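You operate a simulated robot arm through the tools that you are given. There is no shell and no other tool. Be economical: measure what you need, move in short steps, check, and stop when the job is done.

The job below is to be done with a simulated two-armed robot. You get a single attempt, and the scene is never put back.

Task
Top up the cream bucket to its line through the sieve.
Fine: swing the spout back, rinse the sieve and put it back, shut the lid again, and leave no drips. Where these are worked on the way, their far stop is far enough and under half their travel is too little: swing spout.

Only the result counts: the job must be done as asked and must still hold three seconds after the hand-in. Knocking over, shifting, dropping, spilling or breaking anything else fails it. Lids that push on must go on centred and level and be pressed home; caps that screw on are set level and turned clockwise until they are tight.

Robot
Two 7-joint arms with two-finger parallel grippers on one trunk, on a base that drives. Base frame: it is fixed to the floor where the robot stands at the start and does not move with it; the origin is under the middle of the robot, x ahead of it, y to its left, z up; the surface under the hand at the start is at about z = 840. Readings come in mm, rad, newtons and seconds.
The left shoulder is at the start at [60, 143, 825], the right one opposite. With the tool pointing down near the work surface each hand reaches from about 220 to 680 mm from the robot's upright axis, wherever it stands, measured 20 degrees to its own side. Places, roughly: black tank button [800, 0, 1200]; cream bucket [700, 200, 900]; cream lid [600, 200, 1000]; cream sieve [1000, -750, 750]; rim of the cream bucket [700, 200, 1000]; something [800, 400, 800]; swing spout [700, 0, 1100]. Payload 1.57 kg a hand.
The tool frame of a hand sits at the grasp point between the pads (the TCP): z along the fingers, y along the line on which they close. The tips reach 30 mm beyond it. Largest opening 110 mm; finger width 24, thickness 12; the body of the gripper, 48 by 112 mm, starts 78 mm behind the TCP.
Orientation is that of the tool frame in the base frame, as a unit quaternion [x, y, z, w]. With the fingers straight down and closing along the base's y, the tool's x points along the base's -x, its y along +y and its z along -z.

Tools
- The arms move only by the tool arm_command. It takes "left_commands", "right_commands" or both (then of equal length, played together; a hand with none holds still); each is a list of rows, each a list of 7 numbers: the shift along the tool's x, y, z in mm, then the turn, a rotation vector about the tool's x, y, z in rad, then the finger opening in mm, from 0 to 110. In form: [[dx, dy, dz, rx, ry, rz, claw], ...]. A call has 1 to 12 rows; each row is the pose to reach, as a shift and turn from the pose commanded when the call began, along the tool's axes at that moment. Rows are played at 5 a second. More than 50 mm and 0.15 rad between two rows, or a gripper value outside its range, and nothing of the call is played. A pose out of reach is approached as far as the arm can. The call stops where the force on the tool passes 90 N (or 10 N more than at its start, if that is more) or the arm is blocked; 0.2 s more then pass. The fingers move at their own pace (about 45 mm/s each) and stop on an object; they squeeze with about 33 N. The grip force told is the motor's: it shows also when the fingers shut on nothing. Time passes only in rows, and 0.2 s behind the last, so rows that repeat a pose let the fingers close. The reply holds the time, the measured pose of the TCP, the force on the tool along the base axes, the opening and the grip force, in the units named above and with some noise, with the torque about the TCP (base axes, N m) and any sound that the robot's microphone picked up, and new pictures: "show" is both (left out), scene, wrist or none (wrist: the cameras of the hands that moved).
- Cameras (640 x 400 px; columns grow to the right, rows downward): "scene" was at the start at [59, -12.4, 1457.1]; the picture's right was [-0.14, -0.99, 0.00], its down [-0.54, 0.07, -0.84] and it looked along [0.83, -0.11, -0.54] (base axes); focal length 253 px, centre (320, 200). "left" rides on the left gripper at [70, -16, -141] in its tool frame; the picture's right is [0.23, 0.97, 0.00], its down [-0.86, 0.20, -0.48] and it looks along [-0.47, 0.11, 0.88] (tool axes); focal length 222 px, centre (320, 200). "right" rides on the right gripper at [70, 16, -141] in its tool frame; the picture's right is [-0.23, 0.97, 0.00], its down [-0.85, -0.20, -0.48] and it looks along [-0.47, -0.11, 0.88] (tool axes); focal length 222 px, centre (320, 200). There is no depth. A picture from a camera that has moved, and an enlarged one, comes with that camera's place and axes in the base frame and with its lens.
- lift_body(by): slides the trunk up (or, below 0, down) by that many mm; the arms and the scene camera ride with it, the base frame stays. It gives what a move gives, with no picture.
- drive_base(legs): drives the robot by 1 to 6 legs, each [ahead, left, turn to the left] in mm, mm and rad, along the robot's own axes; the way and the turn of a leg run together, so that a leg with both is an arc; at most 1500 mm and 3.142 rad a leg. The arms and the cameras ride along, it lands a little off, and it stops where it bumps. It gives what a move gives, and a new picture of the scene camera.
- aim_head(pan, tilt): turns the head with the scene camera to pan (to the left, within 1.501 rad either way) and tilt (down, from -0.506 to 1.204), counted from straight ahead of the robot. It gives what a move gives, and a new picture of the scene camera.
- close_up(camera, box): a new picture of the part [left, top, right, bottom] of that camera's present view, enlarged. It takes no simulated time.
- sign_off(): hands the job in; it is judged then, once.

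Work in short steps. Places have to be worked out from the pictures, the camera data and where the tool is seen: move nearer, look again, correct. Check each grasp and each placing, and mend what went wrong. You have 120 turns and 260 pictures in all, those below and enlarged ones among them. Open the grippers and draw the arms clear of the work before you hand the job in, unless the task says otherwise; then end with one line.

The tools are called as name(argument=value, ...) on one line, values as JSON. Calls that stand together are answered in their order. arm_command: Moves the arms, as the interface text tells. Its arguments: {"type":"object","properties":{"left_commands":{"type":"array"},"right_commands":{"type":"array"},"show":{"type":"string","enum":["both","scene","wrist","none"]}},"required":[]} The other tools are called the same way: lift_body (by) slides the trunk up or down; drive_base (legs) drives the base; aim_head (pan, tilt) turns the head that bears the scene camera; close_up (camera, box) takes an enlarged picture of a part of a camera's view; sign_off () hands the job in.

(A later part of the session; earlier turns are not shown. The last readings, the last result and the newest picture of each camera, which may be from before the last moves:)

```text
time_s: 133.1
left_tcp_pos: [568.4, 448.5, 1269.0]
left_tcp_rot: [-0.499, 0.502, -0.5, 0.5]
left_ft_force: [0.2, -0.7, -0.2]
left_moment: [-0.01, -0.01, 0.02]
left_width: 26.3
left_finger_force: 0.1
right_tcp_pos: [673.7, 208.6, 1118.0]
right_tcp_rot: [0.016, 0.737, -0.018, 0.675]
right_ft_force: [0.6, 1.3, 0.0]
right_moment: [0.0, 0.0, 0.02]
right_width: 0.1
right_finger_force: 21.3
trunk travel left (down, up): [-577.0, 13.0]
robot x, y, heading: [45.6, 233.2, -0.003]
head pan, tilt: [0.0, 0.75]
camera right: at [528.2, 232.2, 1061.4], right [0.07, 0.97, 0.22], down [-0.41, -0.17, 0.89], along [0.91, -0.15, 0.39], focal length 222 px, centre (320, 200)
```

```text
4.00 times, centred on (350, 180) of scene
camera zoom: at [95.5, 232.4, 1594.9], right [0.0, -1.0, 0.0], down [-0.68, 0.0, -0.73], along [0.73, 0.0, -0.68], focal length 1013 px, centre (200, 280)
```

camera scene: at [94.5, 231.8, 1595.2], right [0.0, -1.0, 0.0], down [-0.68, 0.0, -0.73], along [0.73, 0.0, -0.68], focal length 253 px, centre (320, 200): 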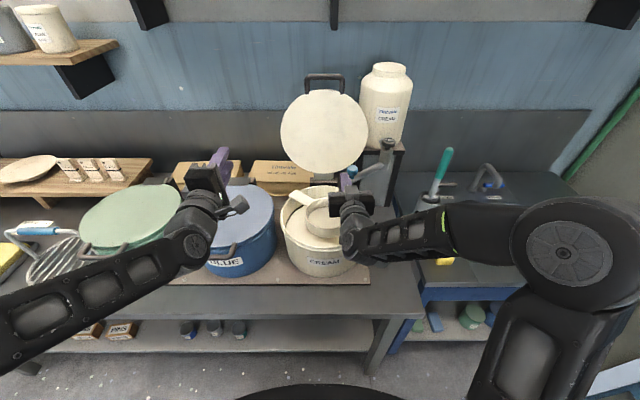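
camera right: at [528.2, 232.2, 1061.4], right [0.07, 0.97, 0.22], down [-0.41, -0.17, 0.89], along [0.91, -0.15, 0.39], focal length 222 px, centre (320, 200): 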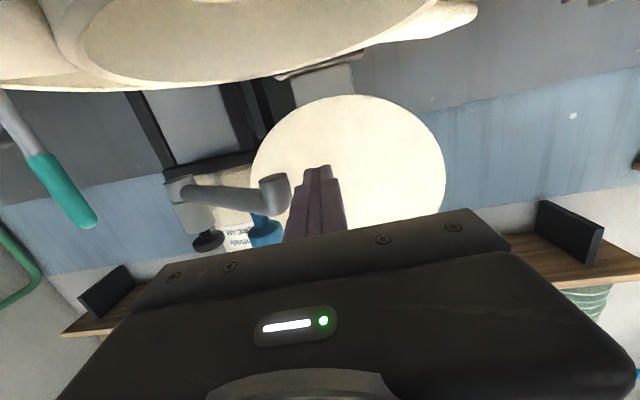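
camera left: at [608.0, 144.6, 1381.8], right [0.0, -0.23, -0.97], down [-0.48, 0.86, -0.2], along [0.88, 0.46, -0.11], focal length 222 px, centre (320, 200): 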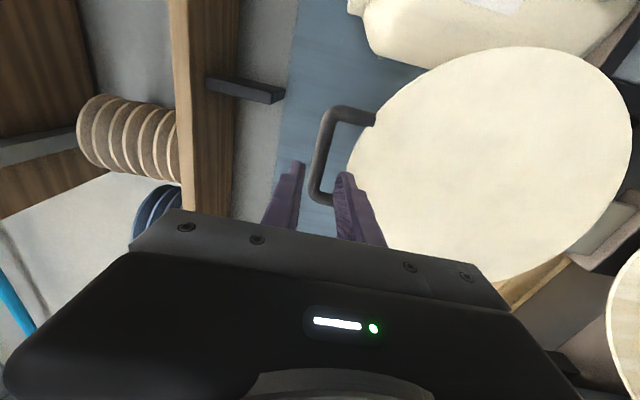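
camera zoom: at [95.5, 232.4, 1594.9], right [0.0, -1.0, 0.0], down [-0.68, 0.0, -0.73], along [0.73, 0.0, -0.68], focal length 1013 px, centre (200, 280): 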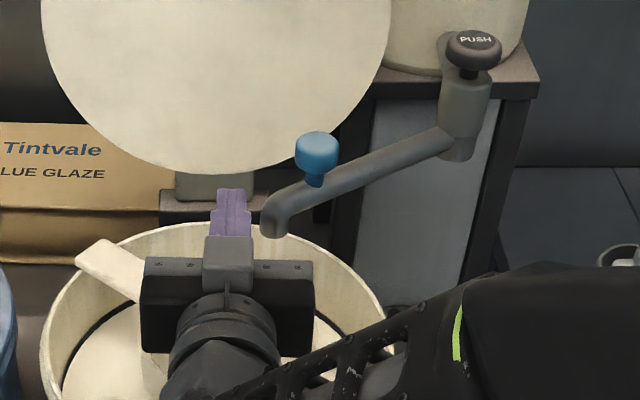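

Now the finger is beside the nozzle elbow at its height. Sweep right.

arm_command(right_commands=[[0, -14, 0, 0, 0, 0, 0], [0, -28, 0, 0, 0, 0, 0], [0, -42, 0, 0, 0, 0, 0], [0, -56, 0, 0, 0, 0, 0], [0, -70, -2, 0, 0, 0, 0], [0, -84, -4, 0, 0, 0, 0], [0, -98, -6, 0, 0, 0, 0]], show="wrist")

close_up(camera="scene", box=[270, 130, 430, 230])

```text
time_s: 134.2
left_tcp_pos: [566.4, 450.9, 1269.8]
left_tcp_rot: [-0.499, 0.5, -0.5, 0.501]
left_ft_force: [0.8, -1.5, -0.4]
left_moment: [-0.02, -0.01, 0.11]
left_width: 26.1
left_finger_force: 0.0
right_tcp_pos: [659.2, 187.7, 1119.0]
right_tcp_rot: [-0.015, 0.74, 0.013, 0.672]
right_ft_force: [-17.8, 24.6, 7.6]
right_moment: [0.12, 0.05, 0.04]
right_width: 0.0
right_finger_force: 20.8
trunk travel left (down, up): [-577.0, 13.0]
robot x, y, heading: [43.7, 232.7, 0.005]
head pan, tilt: [0.0, 0.75]
stopped in row 5 (right hand): the force on the tool passed its limit at 95 N (the readings are from after the stop); the commanded pose is now the measured one
camera right: at [512.6, 199.3, 1063.4], right [-0.01, 0.97, 0.23], down [-0.39, -0.21, 0.9], along [0.92, -0.07, 0.38], focal length 222 px, centre (320, 200)
```

right: 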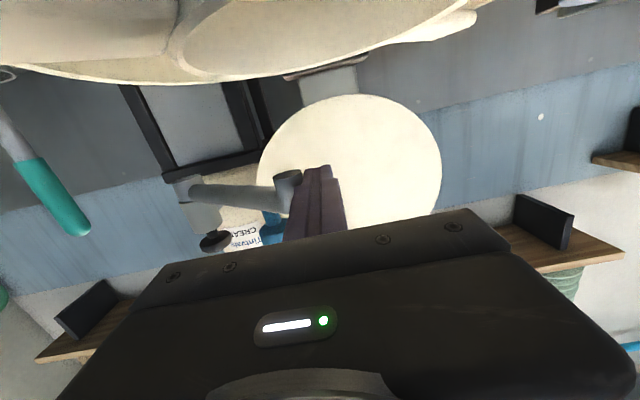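

```text
4.00 times, centred on (350, 180) of scene
camera zoom: at [93.8, 232.9, 1595.3], right [0.0, -1.0, 0.0], down [-0.68, 0.0, -0.73], along [0.73, 0.0, -0.68], focal length 1013 px, centre (200, 280)
```

zoom: 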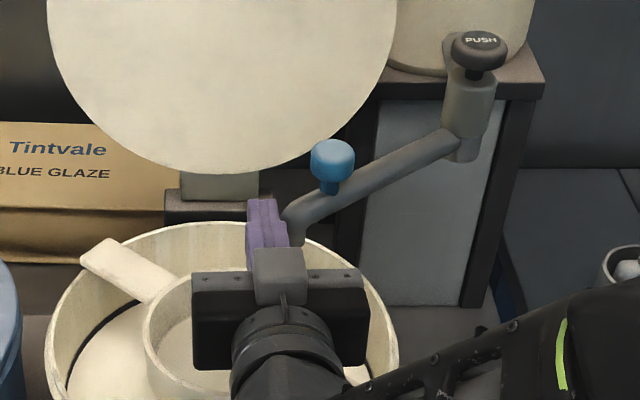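

Sliding friction jams it: I must move along the elbow's own arc. I push following the circle about the pivot.

arm_command(right_commands=[[0, -8, -8, 0, 0, 0, 0], [0, -17, -16, 0, 0, 0, 0], [0, -26, -25, 0, 0, 0, 0], [0, -35, -33, 0, 0, 0, 0], [0, -44, -40, 0, 0, 0, 0], [0, -53, -46, 0, 0, 0, 0], [0, -64, -52, 0, 0, 0, 0], [0, -75, -57, 0, 0, 0, 0]], show="wrist")

close_up(camera="scene", box=[270, 130, 430, 230])

```text
time_s: 136.0
left_tcp_pos: [564.6, 452.2, 1270.0]
left_tcp_rot: [0.499, -0.498, 0.501, -0.501]
left_ft_force: [-0.1, -0.1, -0.4]
left_moment: [0.02, 0.03, 0.0]
left_width: 26.2
left_finger_force: 0.1
right_tcp_pos: [604.9, 103.5, 1120.7]
right_tcp_rot: [-0.004, 0.741, 0.001, 0.671]
right_ft_force: [-17.0, 6.2, 3.2]
right_moment: [0.03, 0.13, -0.26]
right_width: 0.3
right_finger_force: 21.7
trunk travel left (down, up): [-577.0, 13.0]
robot x, y, heading: [42.3, 232.8, 0.0]
head pan, tilt: [0.0, 0.75]
camera right: at [457.6, 118.0, 1066.6], right [0.01, 0.97, 0.22], down [-0.39, -0.2, 0.9], along [0.92, -0.1, 0.38], focal length 222 px, centre (320, 200)
```

right: 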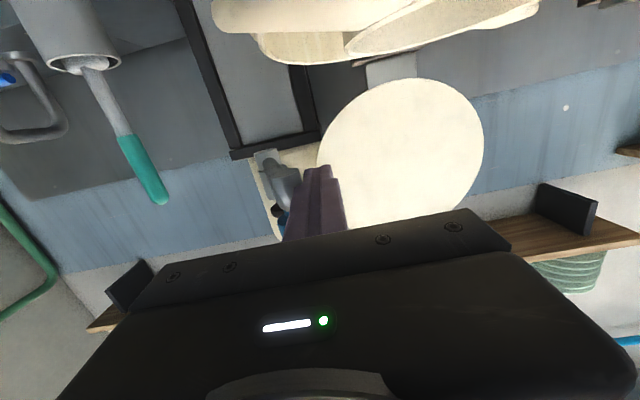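

```text
4.00 times, centred on (350, 180) of scene
camera zoom: at [91.8, 234.8, 1595.0], right [0.0, -1.0, 0.0], down [-0.68, 0.0, -0.73], along [0.73, 0.0, -0.68], focal length 1013 px, centre (200, 280)
```

zoom: 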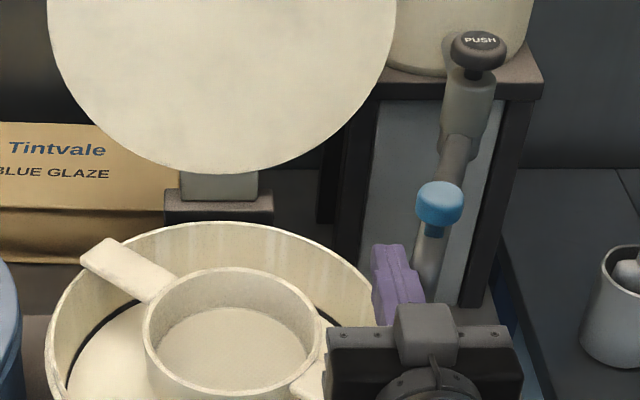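

It swings back now. Continue to the rest stop.

arm_command(right_commands=[[0, -10, -6, 0, 0, 0, 0], [0, -20, -10, 0, 0, 0, 0], [0, -31, -12, 0, 0, 0, 0], [0, -42, -13, 0, 0, 0, 0], [0, -52, -13, 0, 0, 0, 0], [0, -60, -13, 0, 0, 0, 0]], show="wrist")

close_up(camera="scene", box=[270, 130, 430, 230])

```text
time_s: 137.4
left_tcp_pos: [567.1, 454.2, 1268.2]
left_tcp_rot: [0.501, -0.499, 0.5, -0.501]
left_ft_force: [0.8, -0.3, -0.1]
left_moment: [-0.02, -0.02, -0.05]
left_width: 26.0
left_finger_force: 0.1
right_tcp_pos: [597.0, 47.0, 1123.0]
right_tcp_rot: [-0.009, 0.742, 0.004, 0.671]
right_ft_force: [-2.4, 11.9, 1.2]
right_moment: [0.12, 0.0, -0.08]
right_width: 0.1
right_finger_force: 20.9
right hand out of reach, approached as far as the arm can: row 6
trunk travel left (down, up): [-577.0, 13.0]
robot x, y, heading: [44.3, 235.3, 0.003]
head pan, tilt: [0.0, 0.75]
camera right: at [450.5, 60.9, 1068.0], right [0.0, 0.98, 0.22], down [-0.39, -0.2, 0.9], along [0.92, -0.09, 0.38], focal length 222 px, centre (320, 200)
```

right: 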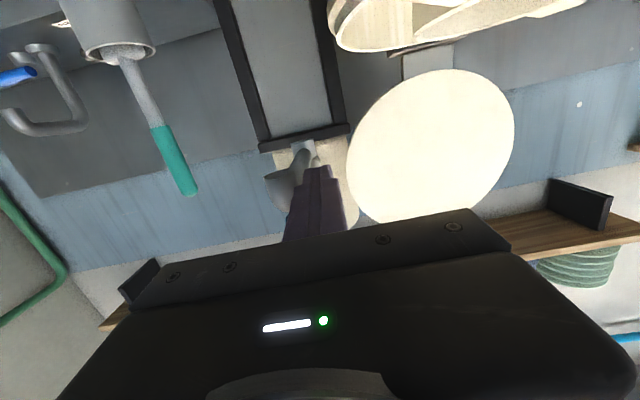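

```text
4.00 times, centred on (350, 180) of scene
camera zoom: at [94.6, 237.2, 1594.8], right [0.0, -1.0, 0.0], down [-0.68, 0.0, -0.73], along [0.73, 0.0, -0.68], focal length 1013 px, centre (200, 280)
```

zoom: 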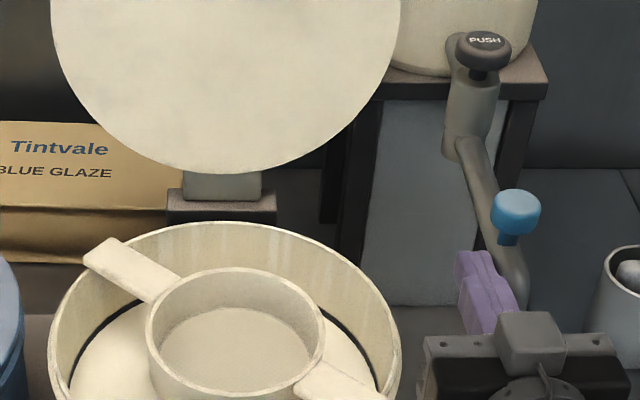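

Looks about at the starting angle; a small extra nudge confirms the stop.

arm_command(right_commands=[[0, -4, 0, 0, 0, 0, 0], [0, -8, 0, 0, 0, 0, 0], [0, -12, 0, 0, 0, 0, 0]], show="none")

```text
time_s: 138.2
left_tcp_pos: [566.9, 459.0, 1266.4]
left_tcp_rot: [0.503, -0.498, 0.5, -0.5]
left_ft_force: [-0.1, -0.5, 0.0]
left_moment: [0.01, 0.02, -0.01]
left_width: 26.3
left_finger_force: 0.1
right_tcp_pos: [596.6, 45.3, 1122.8]
right_tcp_rot: [-0.016, 0.743, 0.008, 0.669]
right_ft_force: [-8.4, 48.5, -11.1]
right_moment: [0.61, 0.03, -0.49]
right_width: 0.0
right_finger_force: 21.2
trunk travel left (down, up): [-577.0, 13.0]
robot x, y, heading: [43.4, 234.4, 0.008]
head pan, tilt: [0.0, 0.75]
```

Spout is at its rest stop. I withdraw the hand and bring it back to tool-down for regripping the sieve.

arm_command(right_commands=[[0, 25, 0, 0, 0, 0, 0], [0, 25, -25, 0, 0, 0, 0], [-20, 20, -40, 0, 0.1, 0, 0], [-30, 10, -50, 0, 0.24, 0, 0], [-35, 0, -65, 0, 0.38, 0, 0], [-35, -10, -80, 0, 0.52, 0, 0], [-35, -20, -95, 0, 0.66, 0, 0], [-35, -30, -110, 0, 0.8, 0, 0], [-35, -40, -125, 0, 0.94, 0, 0], [-35, -50, -140, 0, 1.08, 0, 0], [-35, -55, -155, 0, 1.22, 0, 0], [-35, -60, -160, 0, 1.36, 0, 0]], show="scene")

```text
time_s: 140.8
left_tcp_pos: [567.3, 453.5, 1267.4]
left_tcp_rot: [-0.5, 0.499, -0.5, 0.5]
left_ft_force: [-0.4, 0.6, 0.5]
left_moment: [0.0, -0.01, 0.01]
left_width: 25.9
left_finger_force: 0.0
right_tcp_pos: [441.6, -32.5, 1174.2]
right_tcp_rot: [-0.008, 0.999, -0.001, 0.054]
right_ft_force: [0.9, -0.3, -0.4]
right_moment: [0.0, 0.05, -0.02]
right_width: 0.0
right_finger_force: 21.1
right hand out of reach, approached as far as the arm can: row 2, 3, 4, 6
trunk travel left (down, up): [-577.0, 13.0]
robot x, y, heading: [40.9, 234.5, 0.003]
head pan, tilt: [0.0, 0.75]
camera scene: at [96.0, 234.6, 1594.8], right [0.0, -1.0, 0.0], down [-0.68, 0.0, -0.73], along [0.73, 0.0, -0.68], focal length 253 px, centre (320, 200)
```

scene: 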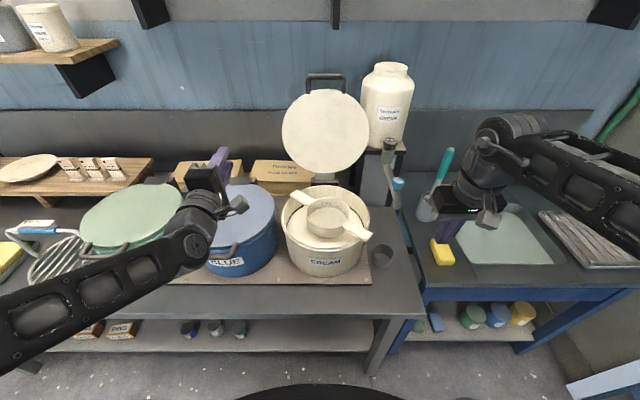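

Level the tool, then yaw it toward the sieve handle.

arm_command(right_commands=[[0, 30, 10, 0, 0.108, 0, 0], [0, 60, 20, 0, 0.108, 0, 30]], show="none")

arm_command(right_commands=[[0, 5, 0, 0, 0, 0.14, 60], [0, 10, 0, 0, 0, 0.28, 60], [0, 15, 0, 0, 0, 0.42, 60], [0, 20, 0, 0, 0, 0.56, 60], [0, 25, 0, 0, 0, 0.7, 60], [0, 30, 0, 0, 0, 0.84, 60], [0, 35, 0, 0, 0, 0.98, 60], [0, 40, 0, 0, 0, 1.12, 60], [0, 45, 0, 0, 0, 1.26, 60], [0, 50, 0, 0, 0, 1.4, 60], [0, 55, 0, 0, 0, 1.54, 60]], show="none")

arm_command(right_commands=[[0, 0, 0, 0, 0, 0.14, 60], [0, 0, 0, 0, 0, 0.28, 60], [0, 0, 0, 0, 0, 0.42, 60], [0, 0, 0, 0, 0, 0.56, 60], [0, 0, 0, 0, 0, 0.7, 60], [0, 0, 0, 0, 0, 0.73, 60]], show="both")

```text
time_s: 141.4
left_tcp_pos: [567.9, 450.7, 1269.0]
left_tcp_rot: [-0.5, 0.5, -0.499, 0.501]
left_ft_force: [-0.1, 0.0, 0.0]
left_moment: [0.0, 0.0, 0.0]
left_width: 25.9
left_finger_force: 0.1
right_tcp_pos: [443.0, 29.3, 1151.1]
right_tcp_rot: [-0.006, 1.0, -0.001, 0.001]
right_ft_force: [0.0, -0.7, 1.1]
right_moment: [0.03, 0.02, -0.03]
right_width: 30.1
right_finger_force: 0.1
right hand out of reach, approached as far as the arm can: row 1
trunk travel left (down, up): [-577.0, 13.0]
robot x, y, heading: [41.9, 231.5, 0.001]
head pan, tilt: [0.0, 0.75]
```

```text
time_s: 143.8
left_tcp_pos: [567.4, 452.4, 1268.6]
left_tcp_rot: [-0.5, 0.5, -0.499, 0.501]
left_ft_force: [-0.7, 0.4, -0.3]
left_moment: [-0.01, -0.02, 0.01]
left_width: 26.2
left_finger_force: 0.0
right_tcp_pos: [443.8, 84.8, 1154.5]
right_tcp_rot: [0.693, 0.721, 0.0, 0.002]
right_ft_force: [-0.3, 0.1, -0.5]
right_moment: [0.0, 0.0, 0.01]
right_width: 60.1
right_finger_force: 0.0
trunk travel left (down, up): [-577.0, 13.0]
robot x, y, heading: [40.7, 231.1, 0.003]
head pan, tilt: [0.0, 0.75]
```

```text
time_s: 145.2
left_tcp_pos: [567.9, 452.1, 1268.5]
left_tcp_rot: [-0.5, 0.5, -0.5, 0.5]
left_ft_force: [-0.8, -0.3, 0.6]
left_moment: [0.02, 0.01, 0.04]
left_width: 25.8
left_finger_force: 0.0
right_tcp_pos: [443.6, 83.9, 1153.5]
right_tcp_rot: [0.904, 0.428, 0.0, 0.001]
right_ft_force: [-0.7, 0.4, -0.4]
right_moment: [0.02, 0.0, 0.05]
right_width: 59.8
right_finger_force: 0.1
trunk travel left (down, up): [-577.0, 13.0]
robot x, y, heading: [39.7, 232.0, 0.003]
head pan, tilt: [0.0, 0.75]
camera scene: at [94.9, 234.3, 1594.9], right [0.0, -1.0, 0.0], down [-0.68, 0.0, -0.73], along [0.73, 0.0, -0.68], focal length 253 px, centre (320, 200)
camera right: at [500.8, 127.6, 1296.2], right [0.61, -0.79, 0.0], down [-0.7, -0.53, 0.48], along [-0.38, -0.29, -0.88], focal length 222 px, centre (320, 200)
```

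scene: 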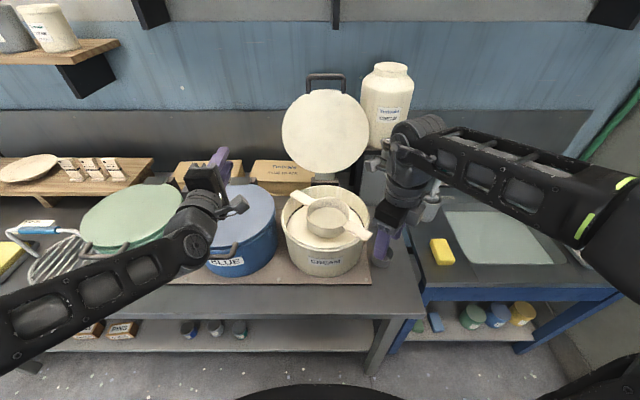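
right: 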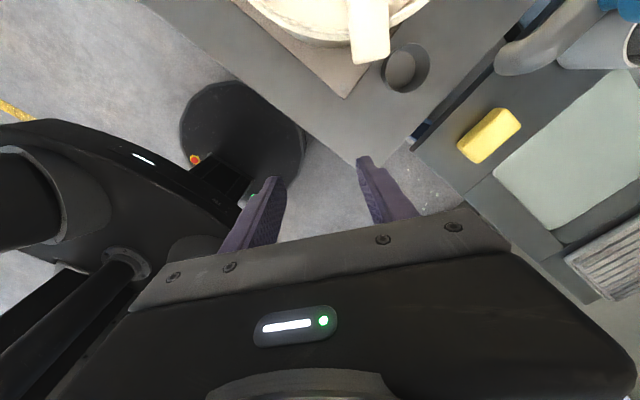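

Go back over the sieve handle.

arm_command(right_commands=[[34, 19, 0, 0, 0, 0, 70], [68, 38, 0, 0, 0, 0, 70], [102, 57, 0, 0, 0, 0, 70], [135, 76, 0, 0, 0, 0, 70], [135, 76, 35, 0, 0, 0, 70], [135, 76, 70, 0, 0, 0, 70]], show="wrist")

```text
time_s: 146.6
left_tcp_pos: [568.2, 452.4, 1268.4]
left_tcp_rot: [-0.5, 0.5, -0.5, 0.501]
left_ft_force: [-0.2, 0.1, 0.1]
left_moment: [0.0, 0.01, 0.02]
left_width: 26.1
left_finger_force: 0.1
right_tcp_pos: [589.8, 140.2, 1082.9]
right_tcp_rot: [0.904, 0.428, 0.001, 0.002]
right_ft_force: [0.5, 0.0, 0.1]
right_moment: [0.02, 0.01, -0.02]
right_width: 69.8
right_finger_force: 0.1
right hand out of reach, approached as far as the arm can: row 3, 4
trunk travel left (down, up): [-577.0, 13.0]
robot x, y, heading: [41.8, 232.9, -0.001]
head pan, tilt: [0.0, 0.75]
camera right: at [646.7, 183.9, 1224.3], right [0.61, -0.79, 0.0], down [-0.7, -0.53, 0.48], along [-0.38, -0.29, -0.88], focal length 222 px, centre (320, 200)
```

right: 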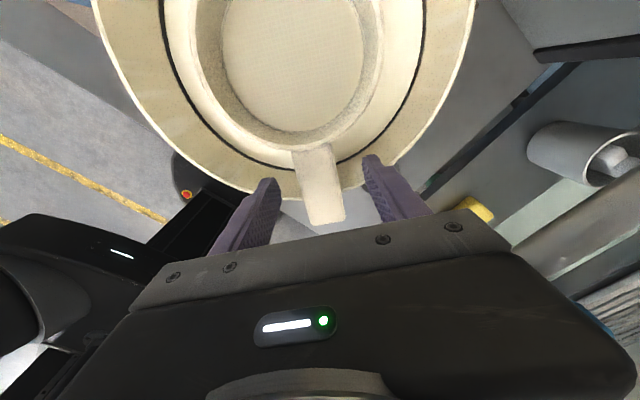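

Centred on the handle. Descend, grip, and lift a little over the bucket to drain.

arm_command(right_commands=[[0, 0, 35, 0, 0, 0, 70], [0, 0, 62, 0, 0, 0, 70], [0, 0, 62, 0, 0, 0, 0], [0, 0, 62, 0, 0, 0, 0], [0, 0, 62, 0, 0, 0, 0], [0, 0, 62, 0, 0, 0, 0]], show="none")

arm_command(right_commands=[[0, 0, -5, 0, 0, 0, 0], [0, 0, -12, 0, 0, 0, 0], [0, 0, -20, 0, 0, 0, 0], [0, 0, -30, 0, 0, 0, 0], [0, 0, -42, 0, 0, 0, 0], [0, 0, -55, 0, 0, 0, 0], [0, 0, -65, 0, 0, 0, 0], [0, 0, -65, 0, 0, 0, 0]], show="wrist")

close_up(camera="scene", box=[250, 150, 410, 250])

```text
time_s: 148.0
left_tcp_pos: [567.7, 451.7, 1269.0]
left_tcp_rot: [0.5, -0.499, 0.5, -0.5]
left_ft_force: [-0.4, -0.5, 0.0]
left_moment: [-0.02, 0.02, 0.0]
left_width: 26.1
left_finger_force: 0.0
right_tcp_pos: [586.8, 137.4, 1019.9]
right_tcp_rot: [0.904, 0.428, 0.001, 0.001]
right_ft_force: [0.6, -0.2, -0.7]
right_moment: [-0.02, 0.03, 0.04]
right_width: 37.4
right_finger_force: 32.6
trunk travel left (down, up): [-577.0, 13.0]
robot x, y, heading: [40.1, 233.0, -0.001]
head pan, tilt: [0.0, 0.75]
```

```text
time_s: 149.8
left_tcp_pos: [567.4, 452.1, 1269.1]
left_tcp_rot: [0.501, -0.499, 0.499, -0.5]
left_ft_force: [-0.2, -0.8, 0.5]
left_moment: [0.01, -0.01, 0.01]
left_width: 26.0
left_finger_force: 0.0
right_tcp_pos: [586.2, 138.8, 1085.3]
right_tcp_rot: [0.904, 0.428, 0.001, 0.002]
right_ft_force: [-0.1, -0.1, -2.3]
right_moment: [-0.11, 0.08, 0.03]
right_width: 37.4
right_finger_force: 33.0
trunk travel left (down, up): [-577.0, 13.0]
robot x, y, heading: [39.7, 237.8, -0.002]
head pan, tilt: [0.0, 0.75]
camera right: at [645.4, 184.1, 1228.6], right [0.61, -0.79, 0.0], down [-0.7, -0.53, 0.48], along [-0.38, -0.29, -0.88], focal length 222 px, centre (320, 200)
```

right: 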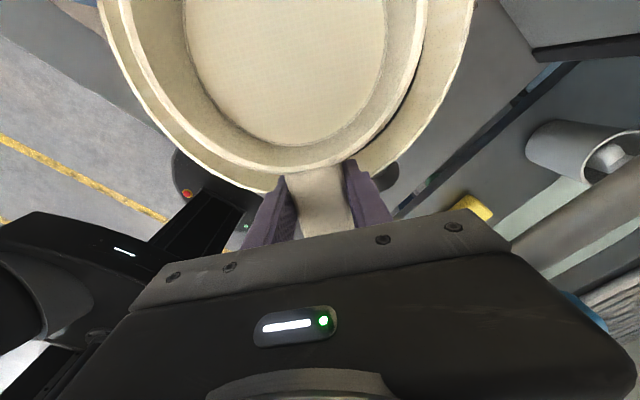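

```text
4.00 times, centred on (330, 200) of scene
camera zoom: at [95.2, 234.3, 1594.8], right [0.0, -1.0, 0.0], down [-0.68, 0.0, -0.73], along [0.73, 0.0, -0.68], focal length 1013 px, centre (280, 200)
```

zoom: 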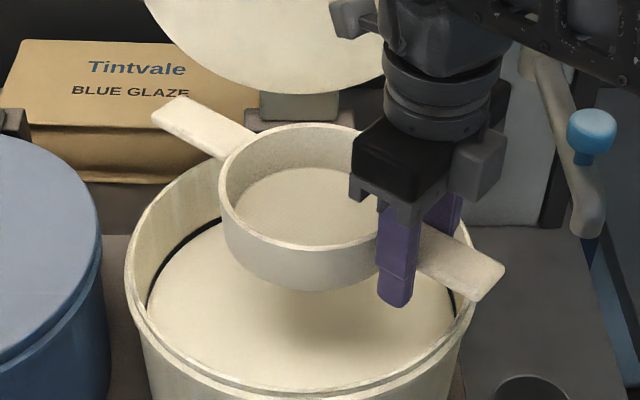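

Hold over the bucket about five seconds to drain, then check the underside for drops.

arm_command(right_commands=[[0, 0, 0, 0, 0, 0, 0], [0, 0, 0, 0, 0, 0, 0], [0, 0, 0, 0, 0, 0, 0], [0, 0, 0, 0, 0, 0, 0], [0, 0, 0, 0, 0, 0, 0], [0, 0, 0, 0, 0, 0, 0], [0, 0, 0, 0, 0, 0, 0], [0, 0, 0, 0, 0, 0, 0], [0, 0, 0, 0, 0, 0, 0], [0, 0, 0, 0, 0, 0, 0], [0, 0, 0, 0, 0, 0, 0], [0, 0, 0, 0, 0, 0, 0]], show="none")

arm_command(right_commands=[[0, 0, 0, 0, 0, 0, 0], [0, 0, 0, 0, 0, 0, 0], [0, 0, 0, 0, 0, 0, 0], [0, 0, 0, 0, 0, 0, 0], [0, 0, 0, 0, 0, 0, 0], [0, 0, 0, 0, 0, 0, 0], [0, 0, 0, 0, 0, 0, 0], [0, 0, 0, 0, 0, 0, 0], [0, 0, 0, 0, 0, 0, 0], [0, 0, 0, 0, 0, 0, 0], [0, 0, 0, 0, 0, 0, 0], [0, 0, 0, 0, 0, 0, 0]], show="none")

close_up(camera="scene", box=[280, 170, 390, 239])

```text
time_s: 152.4
left_tcp_pos: [566.9, 452.8, 1268.0]
left_tcp_rot: [-0.5, 0.499, -0.5, 0.501]
left_ft_force: [0.4, -0.2, 0.4]
left_moment: [-0.02, -0.01, -0.02]
left_width: 26.1
left_finger_force: 0.1
right_tcp_pos: [587.9, 140.3, 1086.5]
right_tcp_rot: [0.904, 0.428, 0.001, 0.002]
right_ft_force: [0.7, -1.0, -1.5]
right_moment: [-0.11, 0.1, 0.0]
right_width: 37.7
right_finger_force: 32.8
trunk travel left (down, up): [-577.0, 13.0]
robot x, y, heading: [45.0, 232.2, 0.003]
head pan, tilt: [0.0, 0.75]
```

```text
time_s: 155.0
left_tcp_pos: [567.4, 452.0, 1267.9]
left_tcp_rot: [0.501, -0.499, 0.5, -0.5]
left_ft_force: [0.0, 0.0, -1.0]
left_moment: [-0.02, -0.01, -0.04]
left_width: 25.8
left_finger_force: 0.2
right_tcp_pos: [589.2, 138.9, 1086.0]
right_tcp_rot: [0.904, 0.427, 0.001, 0.002]
right_ft_force: [-0.4, 0.0, -2.6]
right_moment: [-0.11, 0.12, 0.0]
right_width: 37.6
right_finger_force: 33.4
trunk travel left (down, up): [-577.0, 13.0]
robot x, y, heading: [43.9, 233.3, 0.004]
head pan, tilt: [0.0, 0.75]
```

```text
5.80 times, centred on (335, 204) of scene
camera zoom: at [95.1, 234.3, 1594.8], right [0.0, -1.0, 0.0], down [-0.68, 0.0, -0.73], along [0.73, 0.0, -0.68], focal length 1468 px, centre (233, 174)
```

zoom: 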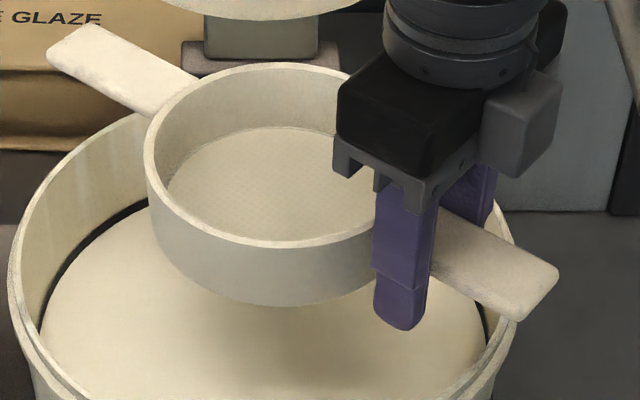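

No drops. I retrace the earlier safe path: lift, back off, rotate the sieve and drive back to the sink.

arm_command(right_commands=[[0, 0, -15, 0, 0, 0, 0], [0, 0, -30, 0, 0, 0, 0], [0, 0, -45, 0, 0, 0, 0], [-12, -15, -45, 0, 0, 0, 0], [-17, -32, -48, 0, 0, 0, 0]], show="none")

drive_base(legs=[[-150, 0, 0]])

arm_command(right_commands=[[-19, -23, 0, 0, 0, -0.12, 0], [-38, 0, 0, 0, 0, -0.24, 0], [-60, 10, 0, 0, 0, -0.36, 0], [-85, 30, 0, 0, 0, -0.48, 0], [-110, 55, 0, 0, 0, -0.6, 0], [-135, 80, 0, 0, 0, -0.7, 0]], show="none")

```text
time_s: 156.2
left_tcp_pos: [566.6, 452.5, 1268.3]
left_tcp_rot: [0.5, -0.499, 0.5, -0.5]
left_ft_force: [-0.5, -0.9, 0.6]
left_moment: [0.01, 0.03, -0.01]
left_width: 26.2
left_finger_force: 0.0
right_tcp_pos: [554.4, 144.4, 1138.1]
right_tcp_rot: [0.904, 0.428, 0.001, 0.002]
right_ft_force: [0.1, 1.5, -1.6]
right_moment: [-0.09, 0.04, 0.03]
right_width: 37.7
right_finger_force: 33.2
right hand out of reach, approached as far as the arm can: row 3
trunk travel left (down, up): [-577.0, 13.0]
robot x, y, heading: [42.0, 233.4, 0.002]
head pan, tilt: [0.0, 0.75]
```

```text
time_s: 157.6
left_tcp_pos: [414.2, 451.4, 1269.3]
left_tcp_rot: [0.499, -0.499, 0.501, -0.5]
left_ft_force: [0.4, -0.8, -0.1]
left_moment: [0.03, 0.0, -0.02]
left_width: 26.1
left_finger_force: 0.1
right_tcp_pos: [402.2, 144.7, 1137.3]
right_tcp_rot: [0.904, 0.428, 0.001, 0.003]
right_ft_force: [-1.2, 0.7, -1.6]
right_moment: [-0.15, 0.04, 0.01]
right_width: 37.6
right_finger_force: 32.7
trunk travel left (down, up): [-577.0, 13.0]
robot x, y, heading: [-113.9, 232.9, -0.002]
head pan, tilt: [0.0, 0.75]
camera scene: at [-58.8, 234.1, 1594.9], right [0.0, -1.0, 0.0], down [-0.68, 0.0, -0.73], along [0.73, 0.0, -0.68], focal length 253 px, centre (320, 200)
```

scene: 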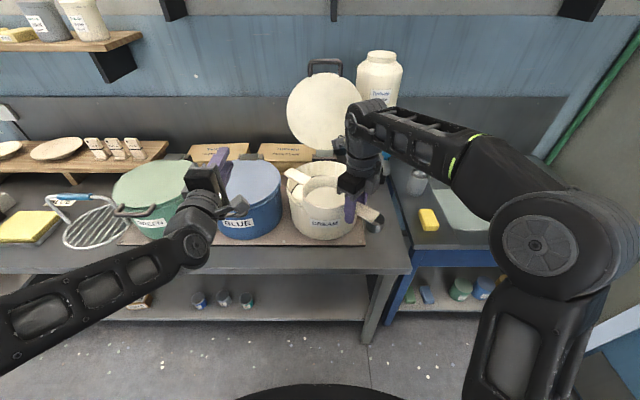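

```text
time_s: 159.0
left_tcp_pos: [414.9, 451.5, 1268.8]
left_tcp_rot: [-0.5, 0.5, -0.498, 0.501]
left_ft_force: [0.6, 0.0, 0.2]
left_moment: [-0.02, 0.01, -0.02]
left_width: 26.1
left_finger_force: 0.1
right_tcp_pos: [376.7, -9.5, 1134.7]
right_tcp_rot: [0.702, 0.713, -0.002, 0.003]
right_ft_force: [0.5, -0.2, -0.6]
right_moment: [-0.1, 0.0, 0.01]
right_width: 37.6
right_finger_force: 32.8
trunk travel left (down, up): [-577.0, 13.0]
robot x, y, heading: [-113.7, 237.0, -0.002]
head pan, tilt: [0.0, 0.75]
```

Drive right, then rotate the sieve back in two calls as before.

drive_base(legs=[[0, -200, 0]])

arm_command(right_commands=[[0, 5, 0, 0, 0, -0.14, 0], [0, 10, 0, 0, 0, -0.28, 0], [0, 15, 0, 0, 0, -0.42, 0], [0, 20, 0, 0, 0, -0.56, 0], [0, 23, 0, 0, 0, -0.7, 0], [0, 23, 0, 0, 0, -0.84, 0], [0, 23, 0, 0, 0, -0.98, 0], [0, 23, 0, 0, 0, -1.12, 0], [0, 23, 0, 0, 0, -1.26, 0], [0, 23, 0, 0, 0, -1.4, 0], [0, 23, 0, 0, 0, -1.54, 0]], show="none")

arm_command(right_commands=[[0, 0, 0, 0, 0, -0.14, 0], [0, 0, 0, 0, 0, -0.28, 0], [0, 0, 0, 0, 0, -0.42, 0], [0, 0, 0, 0, 0, -0.56, 0], [0, 0, 0, 0, 0, -0.7, 0]], show="scene")

```text
time_s: 160.6
left_tcp_pos: [414.9, 251.3, 1268.7]
left_tcp_rot: [-0.501, 0.499, -0.498, 0.502]
left_ft_force: [-0.2, -0.2, -0.6]
left_moment: [0.0, 0.01, 0.05]
left_width: 25.9
left_finger_force: 0.0
right_tcp_pos: [378.1, -207.5, 1135.4]
right_tcp_rot: [0.701, 0.713, 0.0, 0.001]
right_ft_force: [-0.1, -0.7, -1.6]
right_moment: [-0.11, -0.07, 0.0]
right_width: 37.6
right_finger_force: 32.8
trunk travel left (down, up): [-577.0, 13.0]
robot x, y, heading: [-112.7, 34.8, 0.006]
head pan, tilt: [0.0, 0.75]
camera scene: at [-56.2, 31.4, 1594.8], right [0.01, -1.0, 0.0], down [-0.68, 0.0, -0.73], along [0.73, 0.01, -0.68], focal length 253 px, centre (320, 200)
```

scene: 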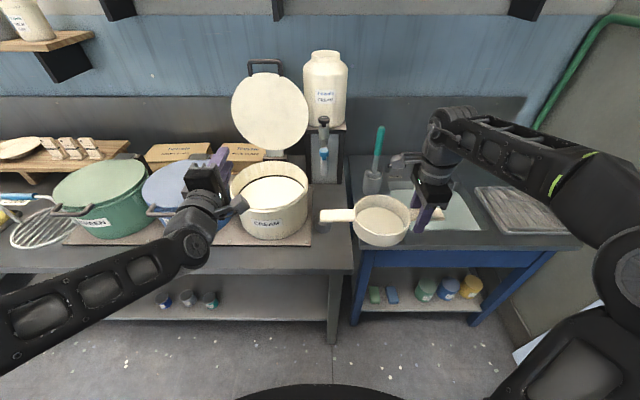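

```text
time_s: 163.0
left_tcp_pos: [415.3, 252.4, 1268.2]
left_tcp_rot: [-0.502, 0.498, -0.498, 0.502]
left_ft_force: [-0.5, -0.2, 0.1]
left_moment: [0.0, 0.01, 0.01]
left_width: 25.8
left_finger_force: 0.1
right_tcp_pos: [401.5, -208.3, 1135.6]
right_tcp_rot: [0.005, 1.0, -0.002, 0.001]
right_ft_force: [0.6, 0.9, -1.5]
right_moment: [0.0, -0.16, -0.03]
right_width: 37.5
right_finger_force: 33.3
trunk travel left (down, up): [-577.0, 13.0]
robot x, y, heading: [-110.5, 30.0, 0.005]
head pan, tilt: [0.0, 0.75]
```

```text
time_s: 164.2
left_tcp_pos: [415.8, 252.0, 1268.5]
left_tcp_rot: [-0.502, 0.498, -0.498, 0.502]
left_ft_force: [0.1, 0.5, -0.2]
left_moment: [-0.04, 0.0, -0.01]
left_width: 26.0
left_finger_force: 0.1
right_tcp_pos: [355.0, -138.0, 1059.7]
right_tcp_rot: [-0.327, 0.945, -0.007, 0.013]
right_ft_force: [0.2, 0.4, -1.1]
right_moment: [0.07, -0.13, 0.01]
right_width: 37.5
right_finger_force: 33.2
right hand out of reach, approached as far as the arm can: row 1, 2, 3, 4, 5
trunk travel left (down, up): [-577.0, 13.0]
robot x, y, heading: [-109.2, 31.2, -0.001]
head pan, tilt: [0.0, 0.75]
camera scene: at [-56.2, 33.0, 1594.9], right [0.01, -1.0, 0.0], down [-0.68, 0.0, -0.73], along [0.73, 0.0, -0.68], focal length 253 px, centre (320, 200)
```

scene: 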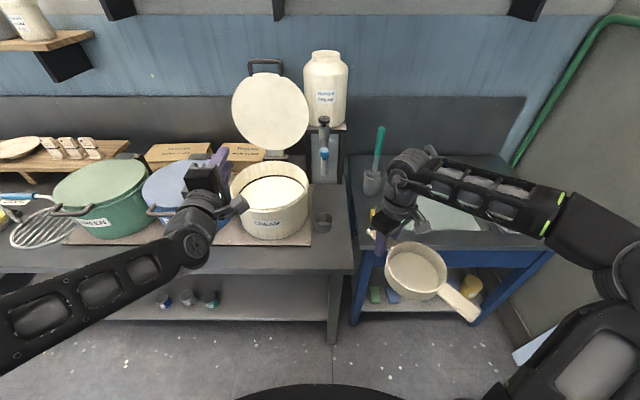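

Turn left and drive along the benches to the sink.

drive_base(legs=[[0, 0, 0.815], [-441, -407, 0]])

arm_command(right_commands=[[0, 0, -25, 0, 0, 0, 0], [0, 0, -50, 0, 0, 0, 0], [0, 0, -75, 0, 0, 0, 0]], show="none")

aim_head(pan=-0.9, tilt=0.7)

```text
time_s: 169.8
left_tcp_pos: [77.8, -38.2, 1270.0]
left_tcp_rot: [-0.659, 0.254, -0.253, 0.661]
left_ft_force: [0.3, -0.2, -0.2]
left_moment: [-0.02, -0.02, -0.01]
left_width: 26.0
left_finger_force: 0.2
right_tcp_pos: [325.8, -345.6, 1059.5]
right_tcp_rot: [-0.681, 0.732, -0.001, 0.014]
right_ft_force: [-1.1, -0.9, -0.8]
right_moment: [0.13, -0.05, -0.01]
right_width: 37.6
right_finger_force: 33.0
trunk travel left (down, up): [-577.0, 13.0]
robot x, y, heading: [-114.2, -574.4, 0.839]
head pan, tilt: [0.0, 0.75]
camera scene: at [-76.7, -535.0, 1594.9], right [0.74, -0.67, 0.0], down [-0.46, -0.51, -0.73], along [0.49, 0.54, -0.68], focal length 253 px, centre (320, 200)
```

scene: 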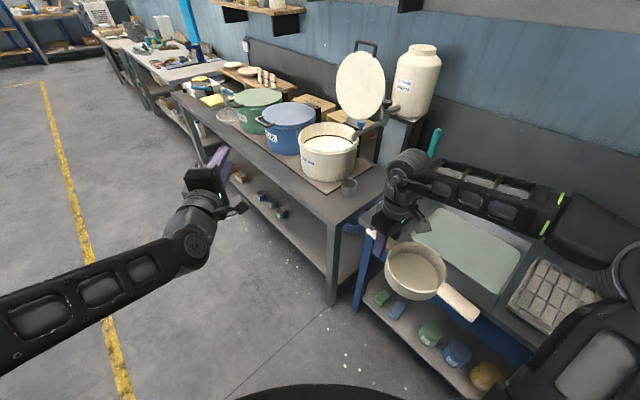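

```text
time_s: 170.6
left_tcp_pos: [78.0, -37.5, 1268.2]
left_tcp_rot: [0.661, -0.253, 0.252, -0.66]
left_ft_force: [1.0, 0.4, -1.0]
left_moment: [-0.02, 0.01, 0.01]
left_width: 26.1
left_finger_force: 0.1
right_tcp_pos: [298.5, -343.9, 1091.0]
right_tcp_rot: [-0.68, 0.733, -0.001, 0.015]
right_ft_force: [-1.0, -0.1, -1.2]
right_moment: [0.16, -0.03, 0.01]
right_width: 37.5
right_finger_force: 33.2
right hand out of reach, approached as far as the arm can: row 1, 2, 3
trunk travel left (down, up): [-577.0, 13.0]
robot x, y, heading: [-109.1, -572.1, 0.84]
head pan, tilt: [0.0, 0.75]
```

```text
time_s: 171.8
left_tcp_pos: [77.7, -37.8, 1267.7]
left_tcp_rot: [0.66, -0.253, 0.253, -0.66]
left_ft_force: [-0.4, 0.0, -1.0]
left_moment: [0.02, 0.0, -0.01]
left_width: 26.1
left_finger_force: 0.1
right_tcp_pos: [297.1, -344.7, 1093.0]
right_tcp_rot: [-0.68, 0.733, -0.002, 0.016]
right_ft_force: [-0.1, -0.6, -0.8]
right_moment: [0.12, -0.01, 0.01]
right_width: 37.6
right_finger_force: 32.8
trunk travel left (down, up): [-577.0, 13.0]
robot x, y, heading: [-112.9, -573.7, 0.837]
head pan, tilt: [-0.901, 0.7]
camera scene: at [-47.3, -601.0, 1599.1], right [-0.06, -1.0, 0.0], down [-0.64, 0.04, -0.76], along [0.76, -0.05, -0.64], focal length 253 px, centre (320, 200)
```

scene: 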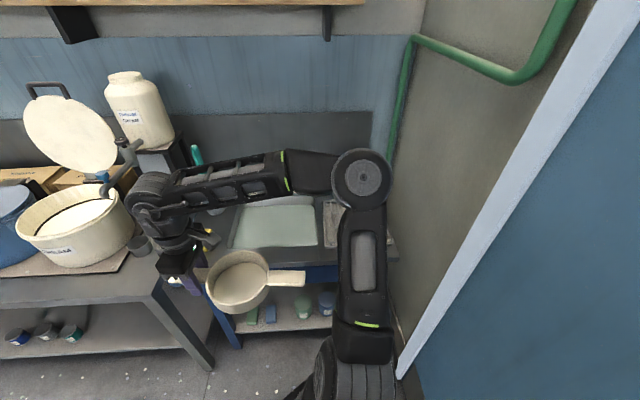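

Drive up to the sink.

drive_base(legs=[[198, -220, -0.02]])

close_up(camera="scene", box=[120, 130, 360, 280])

close_up(camera="right", box=[0, 0, 640, 400])

```text
time_s: 173.8
left_tcp_pos: [380.5, -41.9, 1268.8]
left_tcp_rot: [-0.658, 0.258, -0.256, 0.659]
left_ft_force: [0.3, 0.4, 0.0]
left_moment: [-0.01, -0.01, 0.03]
left_width: 25.9
left_finger_force: 0.0
right_tcp_pos: [596.6, -351.9, 1091.6]
right_tcp_rot: [-0.676, 0.737, -0.002, 0.016]
right_ft_force: [0.3, 0.2, -1.3]
right_moment: [0.17, 0.03, -0.02]
right_width: 37.7
right_finger_force: 33.0
trunk travel left (down, up): [-577.0, 13.0]
robot x, y, heading: [182.8, -571.8, 0.826]
head pan, tilt: [-0.901, 0.7]
camera scene: at [249.9, -604.6, 1599.0], right [-0.07, -1.0, 0.0], down [-0.64, 0.05, -0.76], along [0.76, -0.06, -0.64], focal length 253 px, centre (320, 200)
```

scene: 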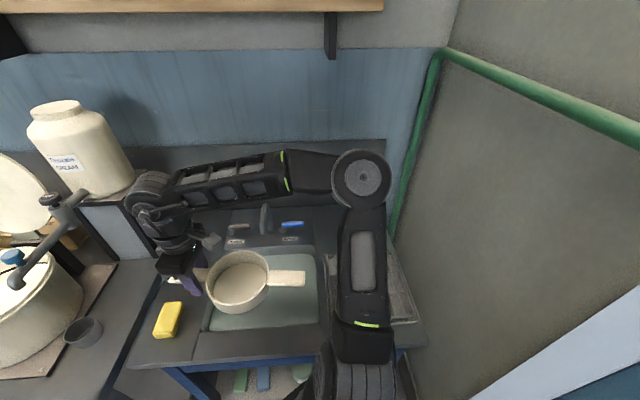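

```text
2.67 times, centred on (240, 205) of scene
camera zoom: at [249.9, -604.6, 1599.0], right [-0.07, -1.0, 0.0], down [-0.64, 0.05, -0.76], along [0.76, -0.06, -0.64], focal length 676 px, centre (533, 187)
```

zoom: 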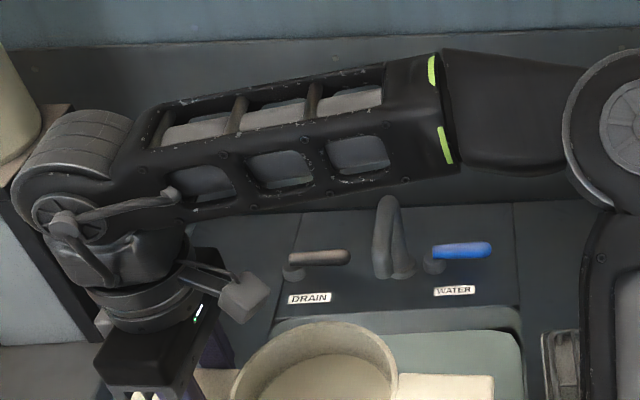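

```text
1.00 times, centred on (320, 200) of right (not enlarged: the box is as wide or as high as the picture)
camera zoom: at [572.8, -421.8, 1231.3], right [-0.95, 0.31, -0.02], down [0.26, 0.83, 0.5], along [0.17, 0.47, -0.87], focal length 222 px, centre (320, 200)
```

zoom: 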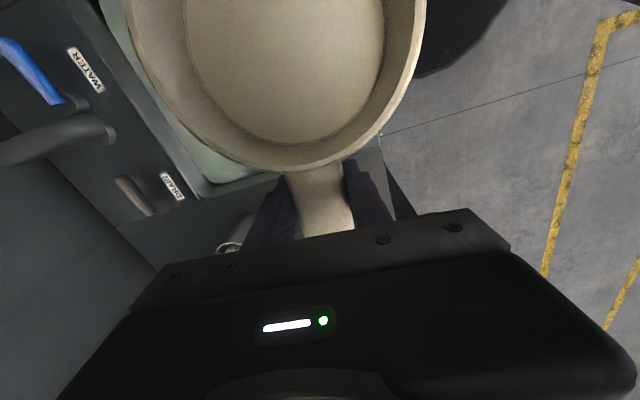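

Lower the sieve over the basin front first.

arm_command(right_commands=[[2, -26, 38, 0, 0, 0, 0], [4, -52, 76, 0, 0, 0, 0], [7, -78, 114, 0, 0, 0, 0], [9, -104, 150, 0, 0, 0, 0], [9, -104, 160, 0, 0, 0, 0]], show="both")

close_up(camera="scene", box=[160, 170, 360, 295])

```text
time_s: 175.0
left_tcp_pos: [381.6, -42.5, 1268.4]
left_tcp_rot: [0.659, -0.257, 0.258, -0.658]
left_ft_force: [0.8, -0.1, -0.1]
left_moment: [-0.02, 0.0, 0.02]
left_width: 26.1
left_finger_force: 0.1
right_tcp_pos: [697.8, -364.9, 931.1]
right_tcp_rot: [-0.675, 0.738, -0.003, 0.018]
right_ft_force: [-0.6, 0.1, -1.1]
right_moment: [0.15, -0.01, 0.03]
right_width: 37.6
right_finger_force: 33.2
right hand out of reach, approached as far as the arm can: row 4, 5
trunk travel left (down, up): [-577.0, 13.0]
robot x, y, heading: [183.0, -576.9, 0.828]
head pan, tilt: [-0.901, 0.7]
camera scene: at [248.8, -604.7, 1599.1], right [-0.07, -1.0, 0.0], down [-0.64, 0.05, -0.76], along [0.76, -0.06, -0.64], focal length 253 px, centre (320, 200)
camera right: at [671.2, -435.9, 1071.1], right [-0.95, 0.32, -0.02], down [0.26, 0.82, 0.5], along [0.18, 0.47, -0.86], focal length 222 px, centre (320, 200)
```

scene: 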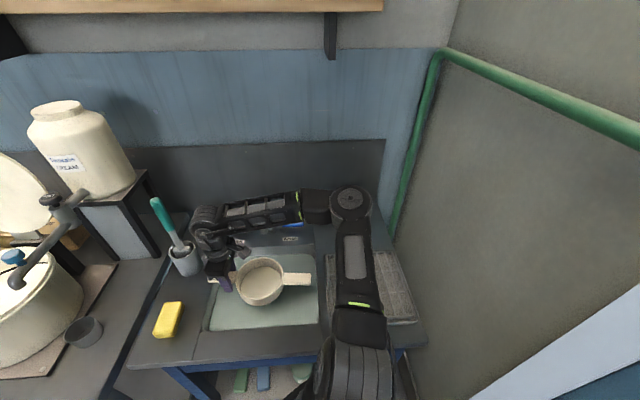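
right: 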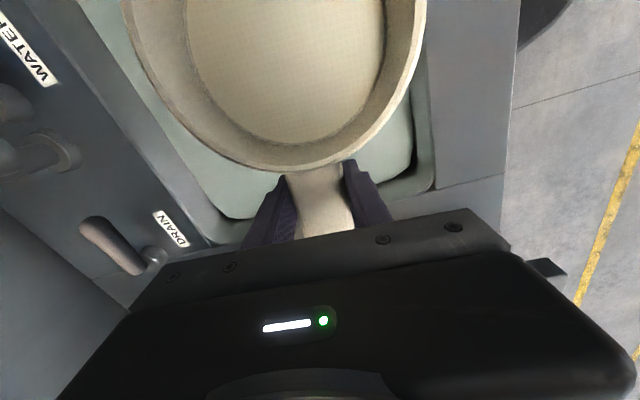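

```text
3.20 times, centred on (260, 232) of scene
camera zoom: at [248.8, -604.7, 1599.1], right [-0.07, -1.0, 0.0], down [-0.64, 0.05, -0.76], along [0.76, -0.06, -0.64], focal length 811 px, centre (512, 96)
```

zoom: 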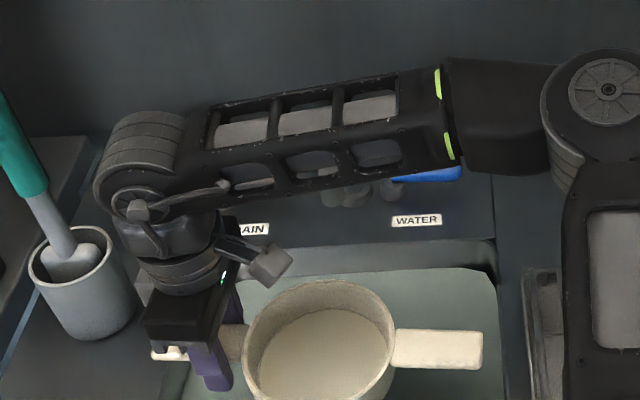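

My forearm would pass close over the faucet from this side. I lift the sieve, shift the base left ~220 mm so the forearm comes in straight, and then go in.

arm_command(right_commands=[[0, 20, -38, 0, 0, 0, 0], [0, 45, -76, 0, 0, 0, 0], [0, 70, -114, 0, 0, 0, 0], [0, 95, -150, 0, 0, 0, 0]], show="none")

drive_base(legs=[[162, 149, 0]])

arm_command(right_commands=[[40, 0, 0, 0, 0, 0, 0], [80, 0, 0, 0, 0, 0, 0], [120, -5, 0, 0, 0, 0, 0], [160, -10, 10, 0, 0, 0, 0], [200, -25, 30, 0, 0, 0, 0], [215, -50, 70, 0, 0, 0, 0], [222, -75, 110, 0, 0, 0, 0], [222, -95, 150, 0, 0, 0, 0]], show="both")

```text
time_s: 176.0
left_tcp_pos: [379.6, -42.2, 1268.0]
left_tcp_rot: [-0.658, 0.257, -0.257, 0.659]
left_ft_force: [0.1, 0.6, 0.7]
left_moment: [-0.01, -0.03, 0.0]
left_width: 26.1
left_finger_force: 0.0
right_tcp_pos: [599.1, -361.2, 1083.3]
right_tcp_rot: [-0.675, 0.738, -0.002, 0.016]
right_ft_force: [-0.4, -0.3, -1.3]
right_moment: [0.1, -0.03, -0.01]
right_width: 38.0
right_finger_force: 33.1
trunk travel left (down, up): [-577.0, 13.0]
robot x, y, heading: [182.2, -578.6, 0.833]
head pan, tilt: [-0.901, 0.7]
```

```text
time_s: 177.7
left_tcp_pos: [380.9, 180.7, 1268.8]
left_tcp_rot: [-0.658, 0.257, -0.257, 0.659]
left_ft_force: [-0.3, 0.1, -0.6]
left_moment: [0.01, -0.02, -0.03]
left_width: 26.0
left_finger_force: 0.1
right_tcp_pos: [601.6, -139.7, 1081.9]
right_tcp_rot: [-0.676, 0.737, -0.003, 0.016]
right_ft_force: [-0.3, 0.2, -1.0]
right_moment: [0.1, -0.02, -0.01]
right_width: 37.6
right_finger_force: 33.1
trunk travel left (down, up): [-577.0, 13.0]
robot x, y, heading: [184.4, -350.9, 0.826]
head pan, tilt: [-0.901, 0.7]
camera scene: at [249.5, -381.8, 1599.1], right [-0.07, -1.0, 0.0], down [-0.64, 0.05, -0.76], along [0.76, -0.06, -0.64], focal length 253 px, centre (320, 200)
```

scene: 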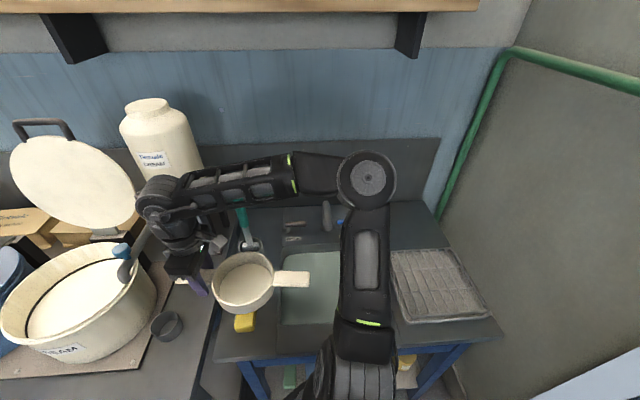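

```text
time_s: 179.5
left_tcp_pos: [380.2, 179.6, 1267.4]
left_tcp_rot: [-0.659, 0.256, -0.258, 0.659]
left_ft_force: [0.1, 0.9, -0.2]
left_moment: [0.0, 0.0, -0.06]
left_width: 26.2
left_finger_force: 0.0
right_tcp_pos: [614.1, -313.3, 933.6]
right_tcp_rot: [-0.675, 0.738, -0.003, 0.017]
right_ft_force: [-0.2, -0.2, -1.7]
right_moment: [0.13, -0.04, 0.02]
right_width: 37.6
right_finger_force: 33.1
right hand out of reach, approached as far as the arm can: row 2, 3, 4, 5, 6, 7, 8
trunk travel left (down, up): [-577.0, 13.0]
robot x, y, heading: [183.3, -355.9, 0.829]
head pan, tilt: [-0.901, 0.7]
camera scene: at [248.3, -383.3, 1599.2], right [-0.07, -1.0, 0.0], down [-0.64, 0.05, -0.77], along [0.76, -0.06, -0.64], focal length 253 px, centre (320, 200)
camera right: at [589.3, -383.1, 1072.5], right [-0.95, 0.31, -0.02], down [0.26, 0.82, 0.5], along [0.18, 0.47, -0.87], focal length 222 px, centre (320, 200)
```

scene: 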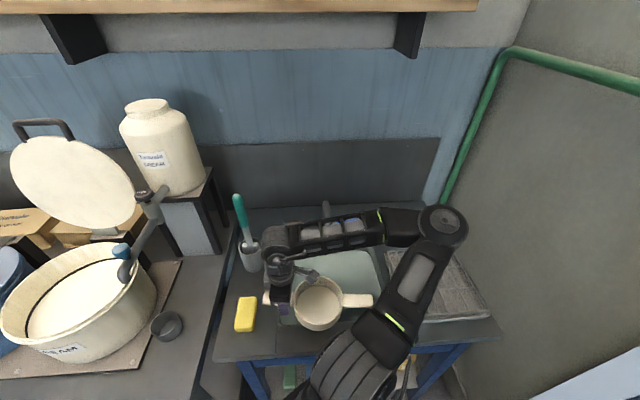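
right: 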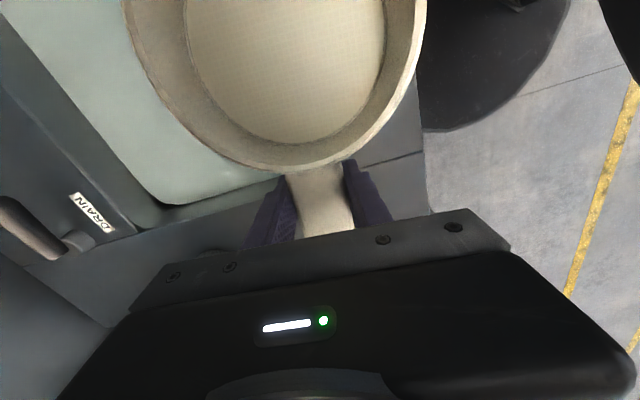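

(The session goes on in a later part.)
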